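You operate a simulated robot arm through the tools that you are given. There is no shell and no other tool. Be economical: measure what you need, move in short steps, check, and stop when the job is done.

Carry out the task below with a simulated robot arm. There is one attempt and no reset: what you move stays moved.

JOB
Put the sanding block on top of the small orange case with a wet lid.
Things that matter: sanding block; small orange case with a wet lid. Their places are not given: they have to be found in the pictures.

The check looks at the end state, three seconds after you hand in, the way a careful person would. Anything else that was tipped, shoved, dropped, spilled or broken makes it a failure. Lids that push on must go on centred and level and be pressed home; caps that screw on are set level and turned clockwise until they are tight.

ROBOT AND FRAMES
A 7-joint arm with a two-finger parallel gripper, fixed in place. Base frame: the origin is at the foot of the arm, x ahead of it, y to its left, z up; the work surface is at about z = 0. Readings come in m, degrees, newtons and seconds.
With the tool pointing down near the work surface it reaches from about 0.24 to 0.62 m from the base axis. Its first joint turns from -66.0 to 66.0 degrees. Payload 2.6 kg.
The tool frame sits at the grasp point between the pads (the TCP): z along the fingers, y along the line on which they close. The tips reach 0.03 m beyond it. The gripper opens to 0.094 m. The fingers are 0.028 m wide and 0.01 m thick; the gripper's body (0.05 by 0.096 m) begins 0.055 m behind the TCP.
Orientation is told as [roll, pitch, yaw] about the base's x, y, z axes, in that order, counted from this pose: with the fingers straight down and closing along the base's y, the tool's x points along the base's -x, its y along +y and its z along -z.

CONTROLS
- The arm moves only by the tool drive_tool. Its argument "deltas" is a list of rows, each a list of 5 numbers: the shift along the tool's x, y, z in m, then the turn about the tool's z in degrees, then the opening, from 0 (shut) to 1 (fully open). In form: [[dx, dy, dz, yaw, grip], ...]. A call has 1 to 20 rows; each row shifts and turns the commanded pose from where the row before left it, along the tool's axes as they then stand. A row lasts 0.2 s, in which the tool goes at most 0.05 m and 8.6 degrees; a call with a longer step from one row to the next is refused whole, and so is a gripper value outside its range. A pose out of reach is approached as far as the arm can. The call stops where the force on the tool passes 40 N (or 10 N more than at its start, if that is more) or the arm is blocked; 0.2 s more then pass. The fingers move at their own pace (about 0.072 m/s each) and stop on an object; they squeeze with about 41 N. The grip force told is the motor's: it shows also when the fingers shut on nothing. Time passes only in rows, and 0.2 s behind the last, so rows that do not move let the fingers close. It gives the time, the measured TCP pose, the force on the tool (base axes), the opening and the grip force at its end, in the units of the frame above (readings bear some noise).
- Cameras (640 x 400 px; columns grow to the right, rows downward): "scene" is fixed at [0.0613, 0.4763, 0.5558]; the picture's right is [-0.30, -0.95, 0.00], its down [-0.61, 0.20, -0.77] and it looks along [0.73, -0.23, -0.64] (base axes); focal length 288 px, centre (320, 200). "wrist" rides on the gripper at [-0.037, 0, -0.058] in the tool frame; the picture's right is [0.00, -1.00, 0.00], its down [0.97, 0.00, -0.24] and it looks along [0.24, 0.00, 0.97] (tool axes); focal length 218 px, centre (320, 200).
- grab_frame(camera): a new picture of that camera. No time passes.
- probe_pixels(camera, pixels): for up to 12 pixels [column, row] of the newest picture of that camera ("zoom" is the newest enlarged one), the place [x, y, z] in the base frame of the surface seen there, good to about 0.002 m. No time passes.
- enlarge(camera, box): a new picture of the part [left, top, right, bottom] of that camera's present view, enlarged. No time passes.
- close_job(): hands the job in; it is judged then, once.

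Keep the steps short. Do not move on a guess: measure, check each grasp and each placing, and mend mistakes. In all there are 60 turns and 22 pictures (those below and enlarged ones count). Leave the gripper open and the arm clear of the work at the hand-in unless told otherwise, and finish with a single line.

The tools are called after "Call:" as name(argument=value, ...) on one line, values as JSON. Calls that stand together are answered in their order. drive_tool: Moves the arm, as the interface text tells. Its arguments: {"type":"object","properties":{"deltas":{"type":"array"}},"required":["deltas"]} The other tools are called the same way: grab_frame (camera) takes a picture; probe_pixels (camera, pixels) gives the place of the surface under pixels of a picture; enlarge (camera, box) takes an enlarged picture of a part of a camera's view; close_job () hands the job in.

At the start:

```text
time_s: 0.0
eef_pos: [0.3778, 0.1907, 0.3307]
orientation: [0.0, 0.0, 0.1]
force: [-0.4, 0.4, 0.2]
gripper_width: 0.0938
gripper_force: 0.1
```

scene: 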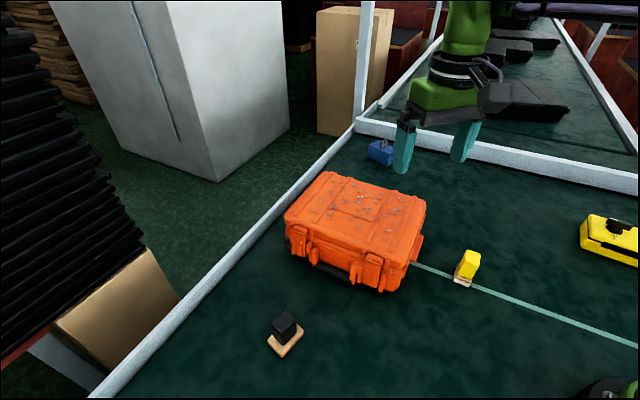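
wrist: 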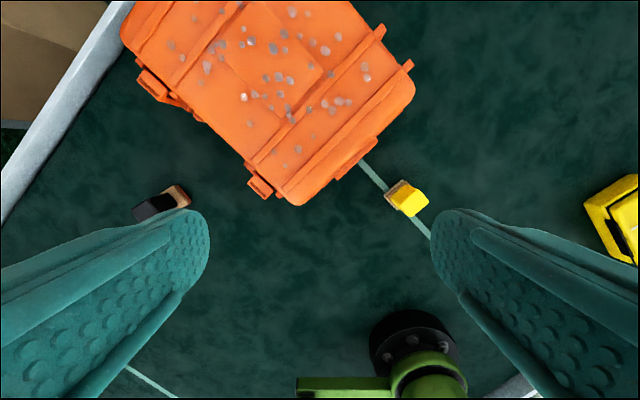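

I see an orange case, a black piece with a tan base near (285,333), a yellow piece with a tan base near (467,266), and a blue piece near (380,150). I'll enlarge these to tell which one is the sanding block.

Call:
enlarge(camera="scene", box=[240, 290, 340, 370])

Call:
enlarge(camera="scene", box=[420, 225, 520, 300])

Call:
enlarge(camera="scene", box=[270, 130, 440, 300])

```text
5.00 times, centred on (290, 330) of scene
```

zoom: 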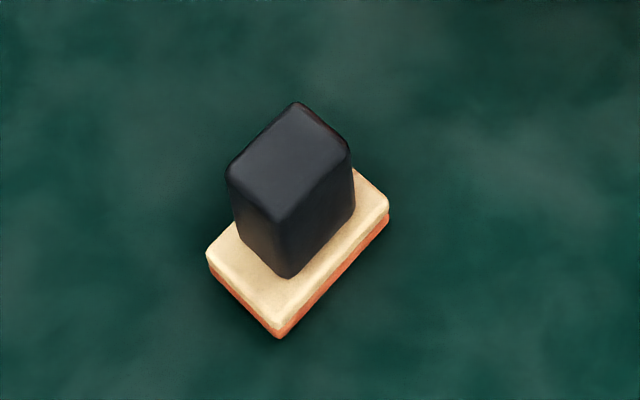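

```text
5.33 times, centred on (470, 262) of scene
```

zoom: 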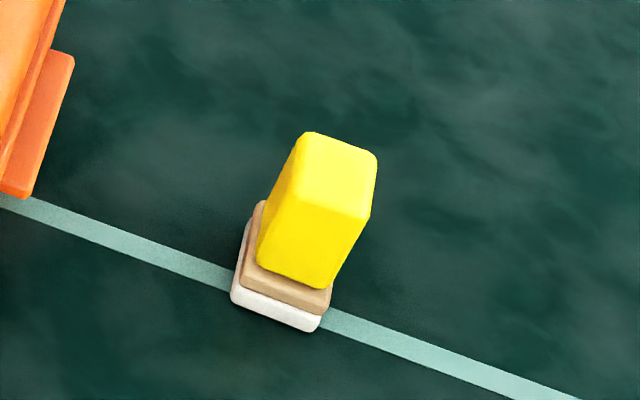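

```text
2.35 times, centred on (355, 215) of scene
```

zoom: 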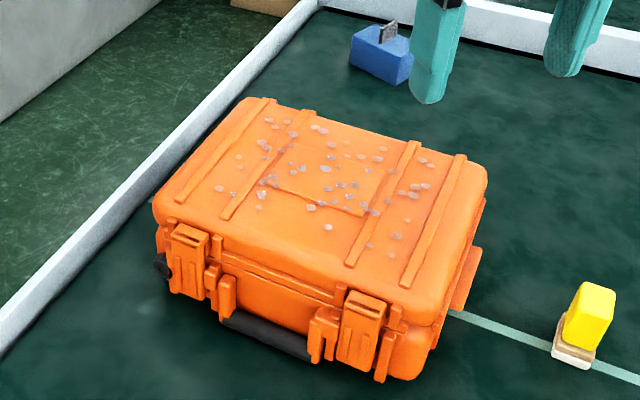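

Both the black-topped and yellow-topped pieces could be it. I'll look closer at the blue and yellow objects, and at the two candidates from the wrist camera.

Call:
enlarge(camera="scene", box=[355, 130, 405, 175])

Call:
enlarge(camera="scene", box=[560, 200, 640, 280])

Call:
enlarge(camera="wrist", box=[120, 170, 200, 230])

Call:
enlarge(camera="wrist", box=[370, 170, 450, 230])

```text
8.89 times, centred on (380, 152) of scene
```

zoom: 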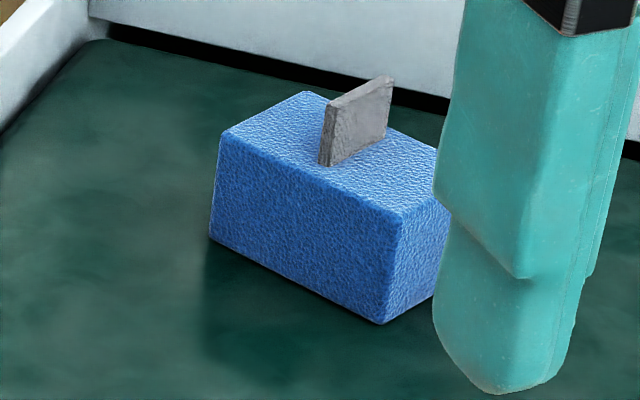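

```text
5.00 times, centred on (600, 240) of scene
```

zoom: 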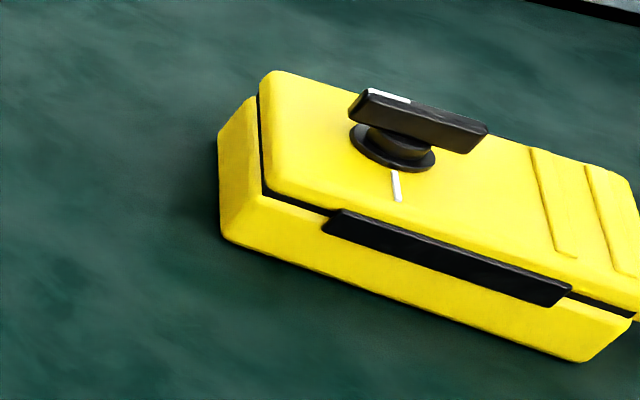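

```text
6.67 times, centred on (160, 200) of wrist
```

zoom: 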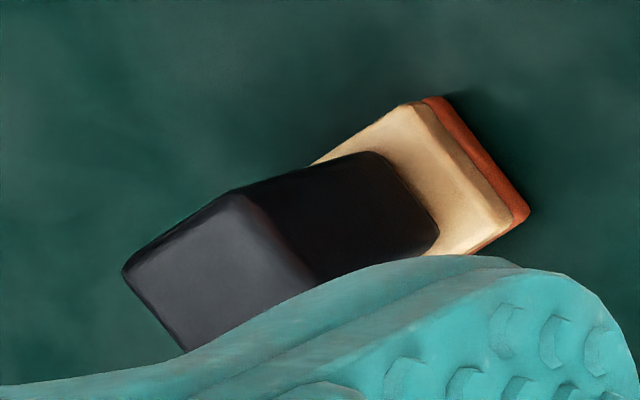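

```text
6.67 times, centred on (410, 200) of wrist
```

zoom: 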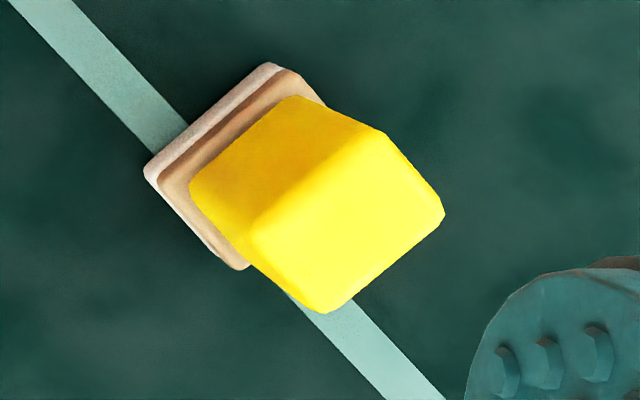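

The black-handled piece has a wood board and a rust-orange abrasive sole, so it is the sanding block. The yellow one has a white felt sole, the blue one is foam with a metal plate, and the yellow box is a latched box. The orange case's lid carries droplets. Next I'll measure the block and the lid in a fresh scene picture.

Call:
enlarge(camera="scene", box=[240, 290, 340, 370])

Call:
probe_pixels(camera="zoom", pixels=[[295, 110], [345, 150], [280, 215], [235, 172], [290, 165], [285, 270], [212, 252], [280, 322], [382, 207], [345, 205], [255, 235], [150, 330]])

Call:
probe_pixels(camera="scene", pixels=[[327, 180], [420, 208], [384, 258], [292, 215], [355, 205], [372, 205], [335, 200], [365, 218], [345, 222], [380, 225], [325, 212], [385, 195]])

```text
5.00 times, centred on (290, 330) of scene
```

zoom: 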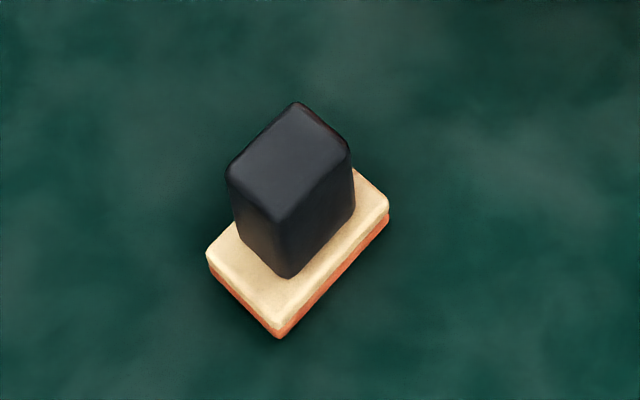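

```text
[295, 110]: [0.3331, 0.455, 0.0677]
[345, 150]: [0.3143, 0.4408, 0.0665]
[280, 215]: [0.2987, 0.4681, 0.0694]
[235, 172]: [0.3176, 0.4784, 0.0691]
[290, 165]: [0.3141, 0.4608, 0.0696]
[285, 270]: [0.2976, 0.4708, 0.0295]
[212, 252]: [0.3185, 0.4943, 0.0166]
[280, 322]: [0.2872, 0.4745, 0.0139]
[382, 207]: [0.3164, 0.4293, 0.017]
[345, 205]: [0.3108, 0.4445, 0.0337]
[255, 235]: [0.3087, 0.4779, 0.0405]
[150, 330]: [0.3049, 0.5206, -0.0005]
```

```text
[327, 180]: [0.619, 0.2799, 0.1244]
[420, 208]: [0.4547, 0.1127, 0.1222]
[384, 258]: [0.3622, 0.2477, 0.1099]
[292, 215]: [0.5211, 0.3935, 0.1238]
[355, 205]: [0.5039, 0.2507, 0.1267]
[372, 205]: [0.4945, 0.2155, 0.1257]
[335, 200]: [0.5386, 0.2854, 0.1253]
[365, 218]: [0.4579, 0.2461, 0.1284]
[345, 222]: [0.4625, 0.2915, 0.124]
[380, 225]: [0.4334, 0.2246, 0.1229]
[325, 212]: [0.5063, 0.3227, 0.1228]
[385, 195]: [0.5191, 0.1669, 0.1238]
```

The block's base centre is about (0.317, 0.461), and its long axis lies at about 122°. The handle top is at z≈0.0695 and the board top at z≈0.017. I'll move high over it with the gripper open and turn so the fingers close along the long axis.

Call:
drive_tool(deltas=[[0.0102, 0.045, 0, 0, 1], [0.0102, 0.045, 0, 0, 1], [0.0102, 0.045, 0, 0, 1], [0.0102, 0.045, 0, 0, 1], [0.0102, 0.045, 0, 0, 1], [0.0102, 0.045, 0, 0, 1], [0, 0, 0, -8.05, 1], [0, 0, 0, -8.05, 1], [0, 0, 0, -8.05, 1], [0, 0, 0, -8.05, 1], [0, 0, 0.04, 0, 1], [0, 0, 0.04, 0, 1], [0, 0, 0.04, 0, 1], [0, 0, 0.04, 0, 1], [0, 0, 0, 0, 1]])

Call:
grab_frame(camera="wrist")

```text
time_s: 3.2
eef_pos: [0.3081, 0.4509, 0.1522]
orientation: [0.0, 0.0, 32.2]
force: [0.4, 0.0, 0.2]
gripper_width: 0.0942
gripper_force: 0.0
out of reach, approached as far as the arm can: row 6
```

```text
11 pictures are left
```

wrist: 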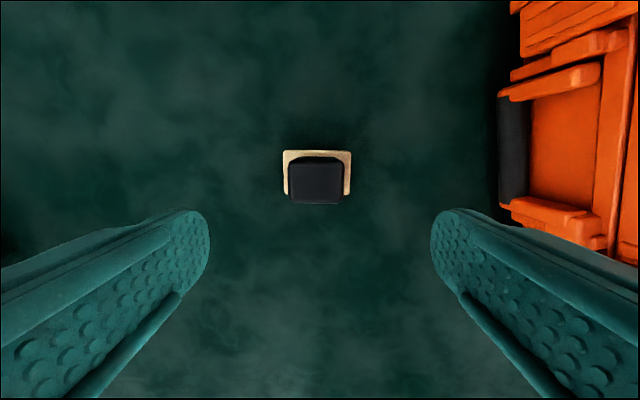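

It is well aligned: the handle sits at about (316,180) between the fingers. I'll measure its top edges from here.

Call:
probe_pixels(camera="wrist", pixels=[[292, 180], [340, 180], [316, 165], [316, 180], [316, 200], [286, 155], [347, 155], [316, 153]])

```text
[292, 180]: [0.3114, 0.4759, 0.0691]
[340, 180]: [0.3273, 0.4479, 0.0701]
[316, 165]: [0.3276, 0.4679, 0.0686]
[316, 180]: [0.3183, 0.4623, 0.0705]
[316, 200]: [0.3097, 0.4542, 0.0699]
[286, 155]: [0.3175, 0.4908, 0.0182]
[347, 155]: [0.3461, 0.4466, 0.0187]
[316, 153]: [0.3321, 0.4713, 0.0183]
```

The handle centre is about (0.317, 0.461). I'll shift by tool (-0.0129, +0.0038) and go down to z≈0.053, which keeps the tips 5 mm above the board.

Call:
drive_tool(deltas=[[-0.0129, 0.0038, 0, 0, 1], [0, 0, 0.03, 0, 1], [0, 0, 0.03, 0, 1], [0, 0, 0.02, 0, 1], [0, 0, 0.012, 0, 1], [0, 0, 0, 0, 1]])

```text
time_s: 4.6
eef_pos: [0.317, 0.4618, 0.0619]
orientation: [0.0, 0.0, 32.2]
force: [0.7, 0.1, 0.2]
gripper_width: 0.0939
gripper_force: 0.0
```

I'm at z=0.062 and on centre. I'll go down another 9 mm, then close.

Call:
drive_tool(deltas=[[0, 0, 0.009, 0, 1], [0, 0, 0, 0, 1], [0, 0, 0, 0, 0.6], [0, 0, 0, 0, 0.3], [0, 0, 0, 0, 0.1], [0, 0, 0, 0, 0.1], [0, 0, 0, 0, 0.1]])

Call:
probe_pixels(camera="scene", pixels=[[357, 188], [343, 208], [330, 204], [380, 196], [366, 206], [350, 198], [362, 196], [377, 205], [340, 192], [390, 210], [400, 215], [352, 232]])

Call:
grab_frame(camera="wrist")

```text
time_s: 6.2
eef_pos: [0.3169, 0.4609, 0.0521]
orientation: [0.0, 0.0, 32.2]
force: [-0.7, 0.3, 0.7]
gripper_width: 0.0418
gripper_force: 40.9
```

```text
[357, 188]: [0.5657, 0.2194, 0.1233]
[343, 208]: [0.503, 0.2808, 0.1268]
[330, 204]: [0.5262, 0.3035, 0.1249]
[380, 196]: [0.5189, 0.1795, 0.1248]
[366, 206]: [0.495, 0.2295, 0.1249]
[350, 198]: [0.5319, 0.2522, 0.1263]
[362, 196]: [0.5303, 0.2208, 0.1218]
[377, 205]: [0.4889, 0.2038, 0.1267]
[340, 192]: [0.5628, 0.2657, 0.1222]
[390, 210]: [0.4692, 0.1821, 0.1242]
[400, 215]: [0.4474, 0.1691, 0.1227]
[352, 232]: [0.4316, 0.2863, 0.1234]
```

```text
10 pictures are left
```

wrist: 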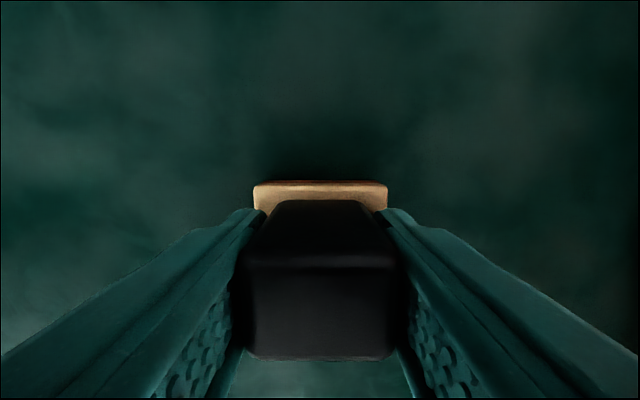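

Firm grip: width 0.042, 41 N, with the handle squarely between the pads. I'll lift it clear.

Call:
drive_tool(deltas=[[0, 0, -0.01, 0, 0.1], [0, 0, -0.03, 0, 0.1], [0, 0, -0.04, 0, 0.1], [0, 0, -0.04, 0, 0.1], [0, 0, -0.04, 0, 0.1], [0, 0, -0.03, 0, 0.1], [0, 0, 0, 0, 0.1]])

Call:
enlarge(camera="scene", box=[270, 160, 440, 270])

```text
time_s: 7.8
eef_pos: [0.3173, 0.4618, 0.2425]
orientation: [0.0, 0.1, 32.1]
force: [0.2, 0.7, 0.4]
gripper_width: 0.0094
gripper_force: 0.0
```

```text
3.64 times, centred on (355, 215) of scene
```

zoom: 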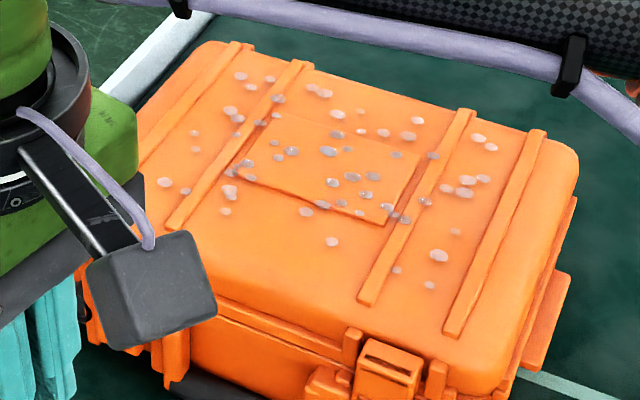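

The width reads 0.009 with no grip force, so the block slipped out. I'll look at where it is, and measure the raised panel of the lid in this zoom meanwhile.

Call:
probe_pixels(camera="zoom", pixels=[[240, 178], [383, 218], [412, 160], [280, 120], [325, 165], [300, 180], [350, 190], [345, 135], [320, 240], [195, 190], [420, 240], [270, 145]])

Call:
grab_frame(camera="wrist")

Call:
grab_frame(camera="scene")

```text
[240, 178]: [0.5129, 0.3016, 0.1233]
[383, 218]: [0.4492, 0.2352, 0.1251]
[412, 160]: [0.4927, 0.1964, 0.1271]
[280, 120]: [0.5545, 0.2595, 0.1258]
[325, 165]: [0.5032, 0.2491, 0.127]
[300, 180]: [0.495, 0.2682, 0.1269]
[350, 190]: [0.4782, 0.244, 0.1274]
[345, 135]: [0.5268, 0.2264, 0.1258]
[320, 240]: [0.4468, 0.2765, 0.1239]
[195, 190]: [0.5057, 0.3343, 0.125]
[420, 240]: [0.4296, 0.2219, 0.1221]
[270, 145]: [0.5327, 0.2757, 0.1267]
```

```text
8 pictures are left
```

wrist: 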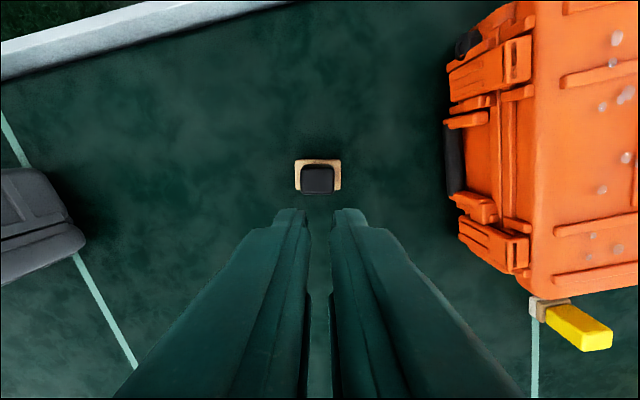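

```text
7 pictures are left
```

scene: 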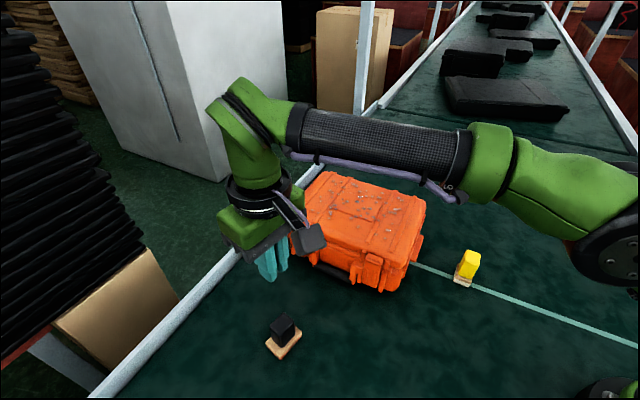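

The block still stands upright at nearly the same place. The handle may taper so that the pads slid off, so I'll measure its faces at several heights.

Call:
enlarge(camera="scene", box=[252, 305, 312, 365])

```text
6.67 times, centred on (282, 335) of scene
```

zoom: 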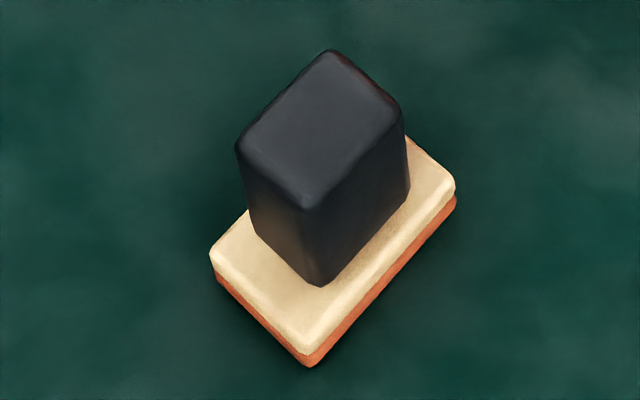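

Call:
probe_pixels(camera="zoom", pixels=[[270, 190], [275, 205], [280, 225], [285, 245], [265, 225], [355, 175], [358, 195], [361, 215], [364, 230], [330, 52], [398, 105], [320, 130]])

Call:
probe_pixels(camera="wrist", pixels=[[302, 180], [333, 180], [318, 168], [318, 180], [318, 192], [297, 165], [339, 165], [318, 161], [297, 185], [339, 185]])

```text
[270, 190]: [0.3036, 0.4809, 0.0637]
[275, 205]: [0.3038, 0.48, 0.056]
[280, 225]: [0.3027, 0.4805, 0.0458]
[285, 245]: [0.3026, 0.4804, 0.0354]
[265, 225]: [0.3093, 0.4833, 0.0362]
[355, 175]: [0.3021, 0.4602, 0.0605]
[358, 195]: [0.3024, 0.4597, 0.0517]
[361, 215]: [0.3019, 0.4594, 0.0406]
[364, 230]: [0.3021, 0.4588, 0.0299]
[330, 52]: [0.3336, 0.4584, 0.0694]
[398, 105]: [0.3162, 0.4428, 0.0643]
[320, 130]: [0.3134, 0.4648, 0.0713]
```

```text
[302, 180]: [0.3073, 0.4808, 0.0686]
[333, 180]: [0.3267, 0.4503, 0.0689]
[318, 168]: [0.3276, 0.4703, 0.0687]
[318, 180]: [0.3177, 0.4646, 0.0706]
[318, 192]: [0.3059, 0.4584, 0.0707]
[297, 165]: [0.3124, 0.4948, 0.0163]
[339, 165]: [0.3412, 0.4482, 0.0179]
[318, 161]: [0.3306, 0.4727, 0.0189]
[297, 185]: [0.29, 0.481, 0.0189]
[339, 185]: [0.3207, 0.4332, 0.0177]
```

The handle faces are vertical, so the slip came from low friction or a fast lift. The block has moved only about 3 mm in y, and its handle centre is now about (0.3165, 0.4645). I'll open, re-centre and go down again.

Call:
drive_tool(deltas=[[0, 0, 0, 0, 1], [-0.0005, 0.0027, 0, 0, 1], [0, 0, 0, 0, 1], [0, 0, 0, 0, 1], [0, 0, 0.04, 0, 1], [0, 0, 0.04, 0, 1], [0, 0, 0.04, 0, 1], [0, 0, 0.03, 0, 1], [0, 0, 0.02, 0, 1], [0, 0, 0.01, 0, 1], [0, 0, 0.01, 0, 1], [0, 0, 0, 0, 1], [0, 0, 0, 0, 1]])

```text
time_s: 10.6
eef_pos: [0.3163, 0.4641, 0.0518]
orientation: [0.0, 0.0, 32.3]
force: [-0.3, 0.9, -0.2]
gripper_width: 0.094
gripper_force: 0.1
```

I'm at z=0.052 and centred. I'll close fully, let it settle, and lift only 4 mm slowly to read the weight.

Call:
drive_tool(deltas=[[0, 0, 0, 0, 0.5], [0, 0, 0, 0, 0], [0, 0, 0, 0, 0], [0, 0, 0, 0, 0], [0, 0, 0, 0, 0], [0, 0, -0.001, 0, 0], [0, 0, -0.001, 0, 0], [0, 0, -0.001, 0, 0], [0, 0, -0.001, 0, 0], [0, 0, 0, 0, 0]])

Call:
drive_tool(deltas=[[0, 0, -0.002, 0, 0], [0, 0, -0.002, 0, 0], [0, 0, -0.002, 0, 0], [0, 0, 0, 0, 0]])

Call:
grab_frame(camera="wrist")

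```text
time_s: 12.8
eef_pos: [0.3151, 0.4628, 0.0556]
orientation: [0.0, -0.1, 32.2]
force: [0.7, -0.3, -0.8]
gripper_width: 0.0416
gripper_force: 41.5
```

```text
time_s: 13.8
eef_pos: [0.317, 0.4643, 0.0624]
orientation: [0.0, 0.1, 32.2]
force: [0.2, -0.7, -0.8]
gripper_width: 0.0418
gripper_force: 41.1
```

```text
5 pictures are left
```

wrist: 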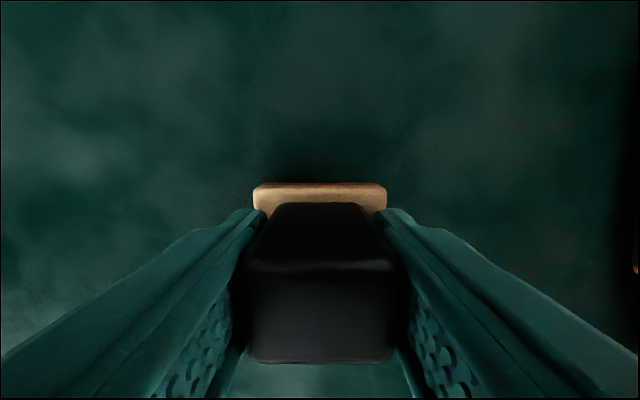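

The weight reads about 0.8 N and the grip is 41 N. I'll check that the board has actually risen.

Call:
probe_pixels(camera="wrist", pixels=[[280, 193], [320, 191], [375, 193], [320, 330], [320, 235]])

```text
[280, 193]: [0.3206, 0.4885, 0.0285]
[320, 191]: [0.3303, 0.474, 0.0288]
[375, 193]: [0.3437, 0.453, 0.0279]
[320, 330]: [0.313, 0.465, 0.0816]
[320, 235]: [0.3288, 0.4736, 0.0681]
```

It rose the full 10 mm with no slip. I'll keep lifting gently at 8 mm per row.

Call:
drive_tool(deltas=[[0, 0, -0.004, 0, 0], [0, 0, -0.006, 0, 0], [0, 0, -0.008, 0, 0], [0, 0, -0.008, 0, 0], [0, 0, -0.008, 0, 0], [0, 0, -0.008, 0, 0], [0, 0, -0.008, 0, 0], [0, 0, -0.008, 0, 0], [0, 0, -0.008, 0, 0], [0, 0, 0, 0, 0]])

Call:
drive_tool(deltas=[[0, 0, -0.006, 0, 0], [0, 0, -0.01, 0, 0], [0, 0, -0.01, 0, 0], [0, 0, -0.01, 0, 0], [0, 0, -0.01, 0, 0], [0, 0, -0.01, 0, 0], [0, 0, -0.01, 0, 0], [0, 0, -0.01, 0, 0], [0, 0, -0.006, 0, 0], [0, 0, 0, 0, 0]])

```text
time_s: 16.0
eef_pos: [0.3149, 0.464, 0.1286]
orientation: [0.0, 0.0, 32.2]
force: [0.2, 0.3, -0.1]
gripper_width: 0.0415
gripper_force: 41.2
```

```text
time_s: 18.2
eef_pos: [0.316, 0.4638, 0.2109]
orientation: [0.0, 0.0, 32.1]
force: [0.8, -0.6, -1.2]
gripper_width: 0.0419
gripper_force: 41.4
```

It is holding steadily at z=0.211, so the block's bottom is at about 0.159, and the lid panel is at 0.127. The panel centre measures (0.502, 0.248) with its edges at about 47° and 137°. I'll carry the block over slowly.

Call:
drive_tool(deltas=[[-0.0011, -0.0075, 0, 0, 0], [-0.002, -0.013, 0, 0, 0], [-0.00247, -0.01634, 0, 0, 0], [-0.00247, -0.01634, 0, 0, 0], [-0.00247, -0.01634, 0, 0, 0], [-0.00247, -0.01634, 0, 0, 0], [-0.00247, -0.01634, 0, 0, 0], [-0.00247, -0.01634, 0, 0, 0], [-0.00247, -0.01634, 0, 0, 0], [-0.00247, -0.01634, 0, 0, 0], [-0.00247, -0.01634, 0, 0, 0], [-0.00247, -0.01634, 0, 0, 0], [-0.00247, -0.01634, 0, 0, 0], [-0.00247, -0.01634, 0, 0, 0], [-0.00247, -0.01634, 0, 0, 0], [-0.00247, -0.01634, 0, 0, 0], [-0.002, -0.013, 0, 0, 0], [-0.0015, -0.01, 0, 0, 0], [-0.0014, -0.0097, 0, 0, 0], [0, 0, 0, 0, 0]])

Call:
drive_tool(deltas=[[0, 0, 0, -3, 0], [0, 0, 0, -3, 0], [0, 0, 0, -3, 0], [0, 0, 0, -3, 0], [0, 0, 0, -2.5, 0], [0, 0, 0, 0, 0]])

Call:
grab_frame(camera="wrist")

```text
time_s: 22.4
eef_pos: [0.5021, 0.2478, 0.2096]
orientation: [0.0, 0.0, 32.2]
force: [0.3, 0.1, -0.4]
gripper_width: 0.0419
gripper_force: 41.0
```

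```text
time_s: 23.8
eef_pos: [0.5028, 0.2479, 0.2096]
orientation: [0.0, 0.0, 46.8]
force: [-0.5, -0.5, -1.1]
gripper_width: 0.0415
gripper_force: 41.0
```

```text
4 pictures are left
```

wrist: 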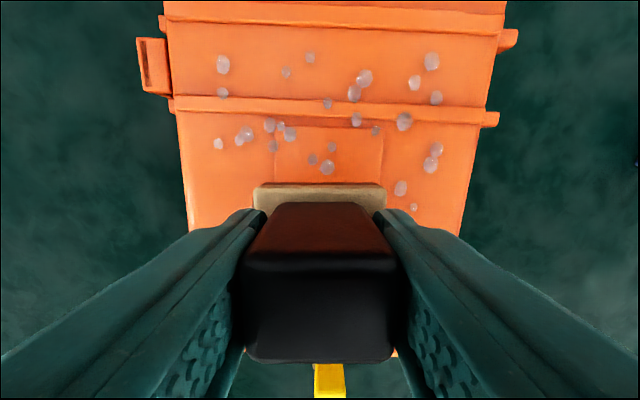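

It still holds and is aligned with the lid. The panel runs from about (276,130) to (382,130). I'll measure the panel edges and the block's board.

Call:
probe_pixels(camera="wrist", pixels=[[276, 150], [382, 150], [330, 128], [330, 150], [290, 170], [370, 170], [256, 192], [384, 192], [320, 190]])

```text
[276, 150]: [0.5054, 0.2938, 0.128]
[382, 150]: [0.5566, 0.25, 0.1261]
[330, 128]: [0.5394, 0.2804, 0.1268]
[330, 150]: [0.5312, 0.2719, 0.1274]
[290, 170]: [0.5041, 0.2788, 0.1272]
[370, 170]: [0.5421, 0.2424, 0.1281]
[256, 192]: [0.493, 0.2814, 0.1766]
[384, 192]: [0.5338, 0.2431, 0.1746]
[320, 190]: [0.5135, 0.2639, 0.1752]
```

The board's bottom is at about z=0.158 and the panel is at 0.1275. I'll shift -4 mm along tool y to centre it, then lower 25 mm gently.

Call:
drive_tool(deltas=[[0, -0.002, 0, 0, 0], [0, -0.002, 0, 0, 0], [0, 0, 0.005, 0, 0], [0, 0, 0.006, 0, 0], [0, 0, 0.006, 0, 0], [0, 0, 0.005, 0, 0], [0, 0, 0.003, 0, 0], [0, 0, 0, 0, 0]])

Call:
drive_tool(deltas=[[0, 0, 0.001, 0, 0], [0, 0, 0.001, 0, 0], [0, 0, 0.001, 0, 0], [0, 0, 0, 0, 0]])

```text
time_s: 25.6
eef_pos: [0.5053, 0.246, 0.1864]
orientation: [-0.1, 0.0, 46.7]
force: [0.3, 0.8, -0.9]
gripper_width: 0.0417
gripper_force: 40.9
```

```text
time_s: 26.6
eef_pos: [0.5053, 0.2461, 0.1824]
orientation: [0.0, -0.1, 46.7]
force: [-0.5, -0.3, -1.2]
gripper_width: 0.0416
gripper_force: 41.0
```

No contact yet (force z about -1). I'll go on down 0.7 mm per row.

Call:
drive_tool(deltas=[[0, 0, 0.0007, 0, 0], [0, 0, 0.0007, 0, 0], [0, 0, 0, 0, 0]])

Call:
drive_tool(deltas=[[0, 0, 0.0007, 0, 0], [0, 0, 0, 0, 0]])

```text
time_s: 27.4
eef_pos: [0.506, 0.2453, 0.1804]
orientation: [0.0, 0.0, 46.7]
force: [-0.3, -0.5, -0.6]
gripper_width: 0.0416
gripper_force: 41.1
```

```text
time_s: 28.0
eef_pos: [0.5047, 0.2445, 0.1814]
orientation: [0.1, -0.1, 46.7]
force: [0.3, 0.0, -0.6]
gripper_width: 0.0416
gripper_force: 40.9
```

Call:
drive_tool(deltas=[[0, 0, 0.0006, 0, 0], [0, 0, 0, 0, 0]])

Call:
drive_tool(deltas=[[0, 0, 0.0006, 0, 0], [0, 0, 0, 0, 0]])

Call:
drive_tool(deltas=[[0, 0, 0.0006, 0, 0], [0, 0, 0, 0, 0]])

```text
time_s: 28.6
eef_pos: [0.5051, 0.2457, 0.1799]
orientation: [0.0, 0.0, 46.7]
force: [0.3, 0.7, -1.3]
gripper_width: 0.0417
gripper_force: 41.1
```

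```text
time_s: 29.2
eef_pos: [0.5055, 0.2459, 0.1792]
orientation: [0.0, 0.0, 46.6]
force: [1.1, -0.5, 1.2]
gripper_width: 0.0416
gripper_force: 40.8
```

```text
time_s: 29.8
eef_pos: [0.5057, 0.2459, 0.1783]
orientation: [0.0, -0.1, 46.6]
force: [-1.8, -0.8, 7.3]
gripper_width: 0.0416
gripper_force: 40.9
```

Contact: force z is +7 N, so the block is seated. I'll ease back 0.6 mm, open gradually, and check before rising.

Call:
drive_tool(deltas=[[0, 0, -0.0006, 0, 0], [0, 0, 0, 0, 0.43], [0, 0, 0, 0, 0.47], [0, 0, 0, 0, 0.52], [0, 0, 0, 0, 0.6], [0, 0, 0, 0, 0.8], [0, 0, 0, 0, 0.8]])

Call:
grab_frame(camera="wrist")

```text
time_s: 31.4
eef_pos: [0.5052, 0.2461, 0.1791]
orientation: [0.0, 0.0, 46.7]
force: [-0.3, -0.2, -0.6]
gripper_width: 0.0751
gripper_force: 0.2
```

```text
3 pictures are left
```

wrist: 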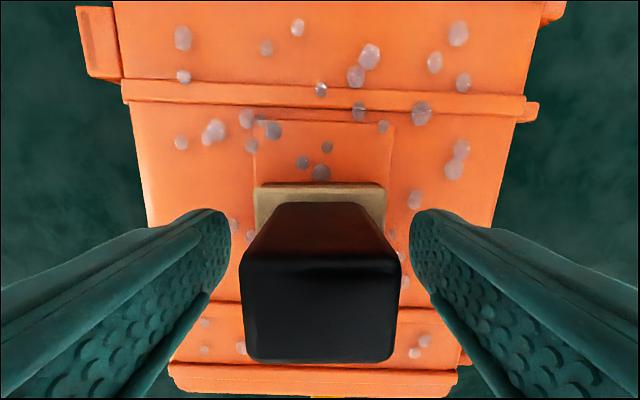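

The block stands level on the lid panel and the fingers are clear on both sides. I'll rise straight up, then draw back toward the base so the view is clear.

Call:
drive_tool(deltas=[[0, 0, -0.005, 0, 0.8], [0, 0, -0.015, 0, 0.8], [0, 0, -0.03, 0, 1], [0, 0, -0.04, 0, 1], [0, 0, -0.04, 0, 1], [0.03, 0, -0.01, 0, 1], [0.04, 0, 0, 0, 1], [0.04, 0, 0, 0, 1], [0.04, 0, 0, 0, 1], [0, 0, 0, 0, 1], [0, 0, 0, 0, 1]])

Call:
grab_frame(camera="scene")

```text
time_s: 33.8
eef_pos: [0.4705, 0.1844, 0.3228]
orientation: [0.0, 0.0, 46.8]
force: [-0.1, 1.3, 0.3]
gripper_width: 0.0939
gripper_force: 0.1
out of reach, approached as far as the arm can: row 5, 6, 7, 8
```

```text
2 pictures are left
```

scene: 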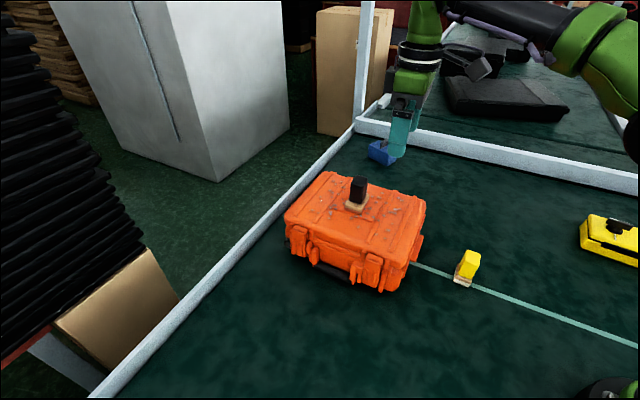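

The block stands on the lid and nothing else has moved. I'll check with one enlarged view and board measurements that it is stable and level.

Call:
enlarge(camera="scene", box=[320, 165, 400, 220])

Call:
probe_pixels(camera="scene", pixels=[[347, 205], [359, 210], [358, 179], [364, 206], [366, 200]])

```text
7.27 times, centred on (360, 192) of scene
```

zoom: 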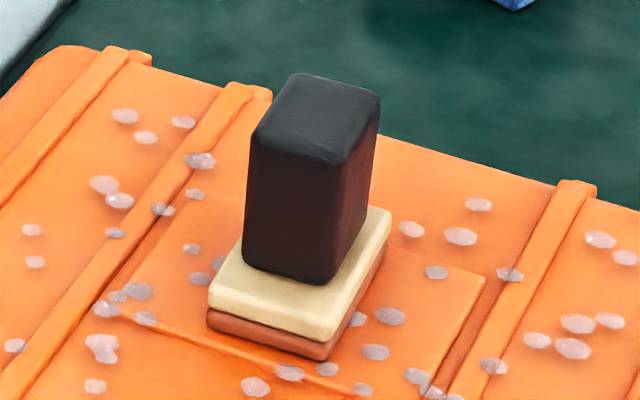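

```text
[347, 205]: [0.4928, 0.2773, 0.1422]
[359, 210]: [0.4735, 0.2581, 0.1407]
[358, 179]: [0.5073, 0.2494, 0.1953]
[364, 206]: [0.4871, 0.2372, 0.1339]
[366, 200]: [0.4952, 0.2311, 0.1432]
```

The block sits flat on the lid panel, level and free of the gripper, and the arm is clear. I'm handing in.

Call:
close_job()

```text
The job is handed in.
```

The sanding block is standing level on the raised panel of the orange case's wet lid; it slipped from the gripper on the first lift but stayed upright, and nothing else was moved.
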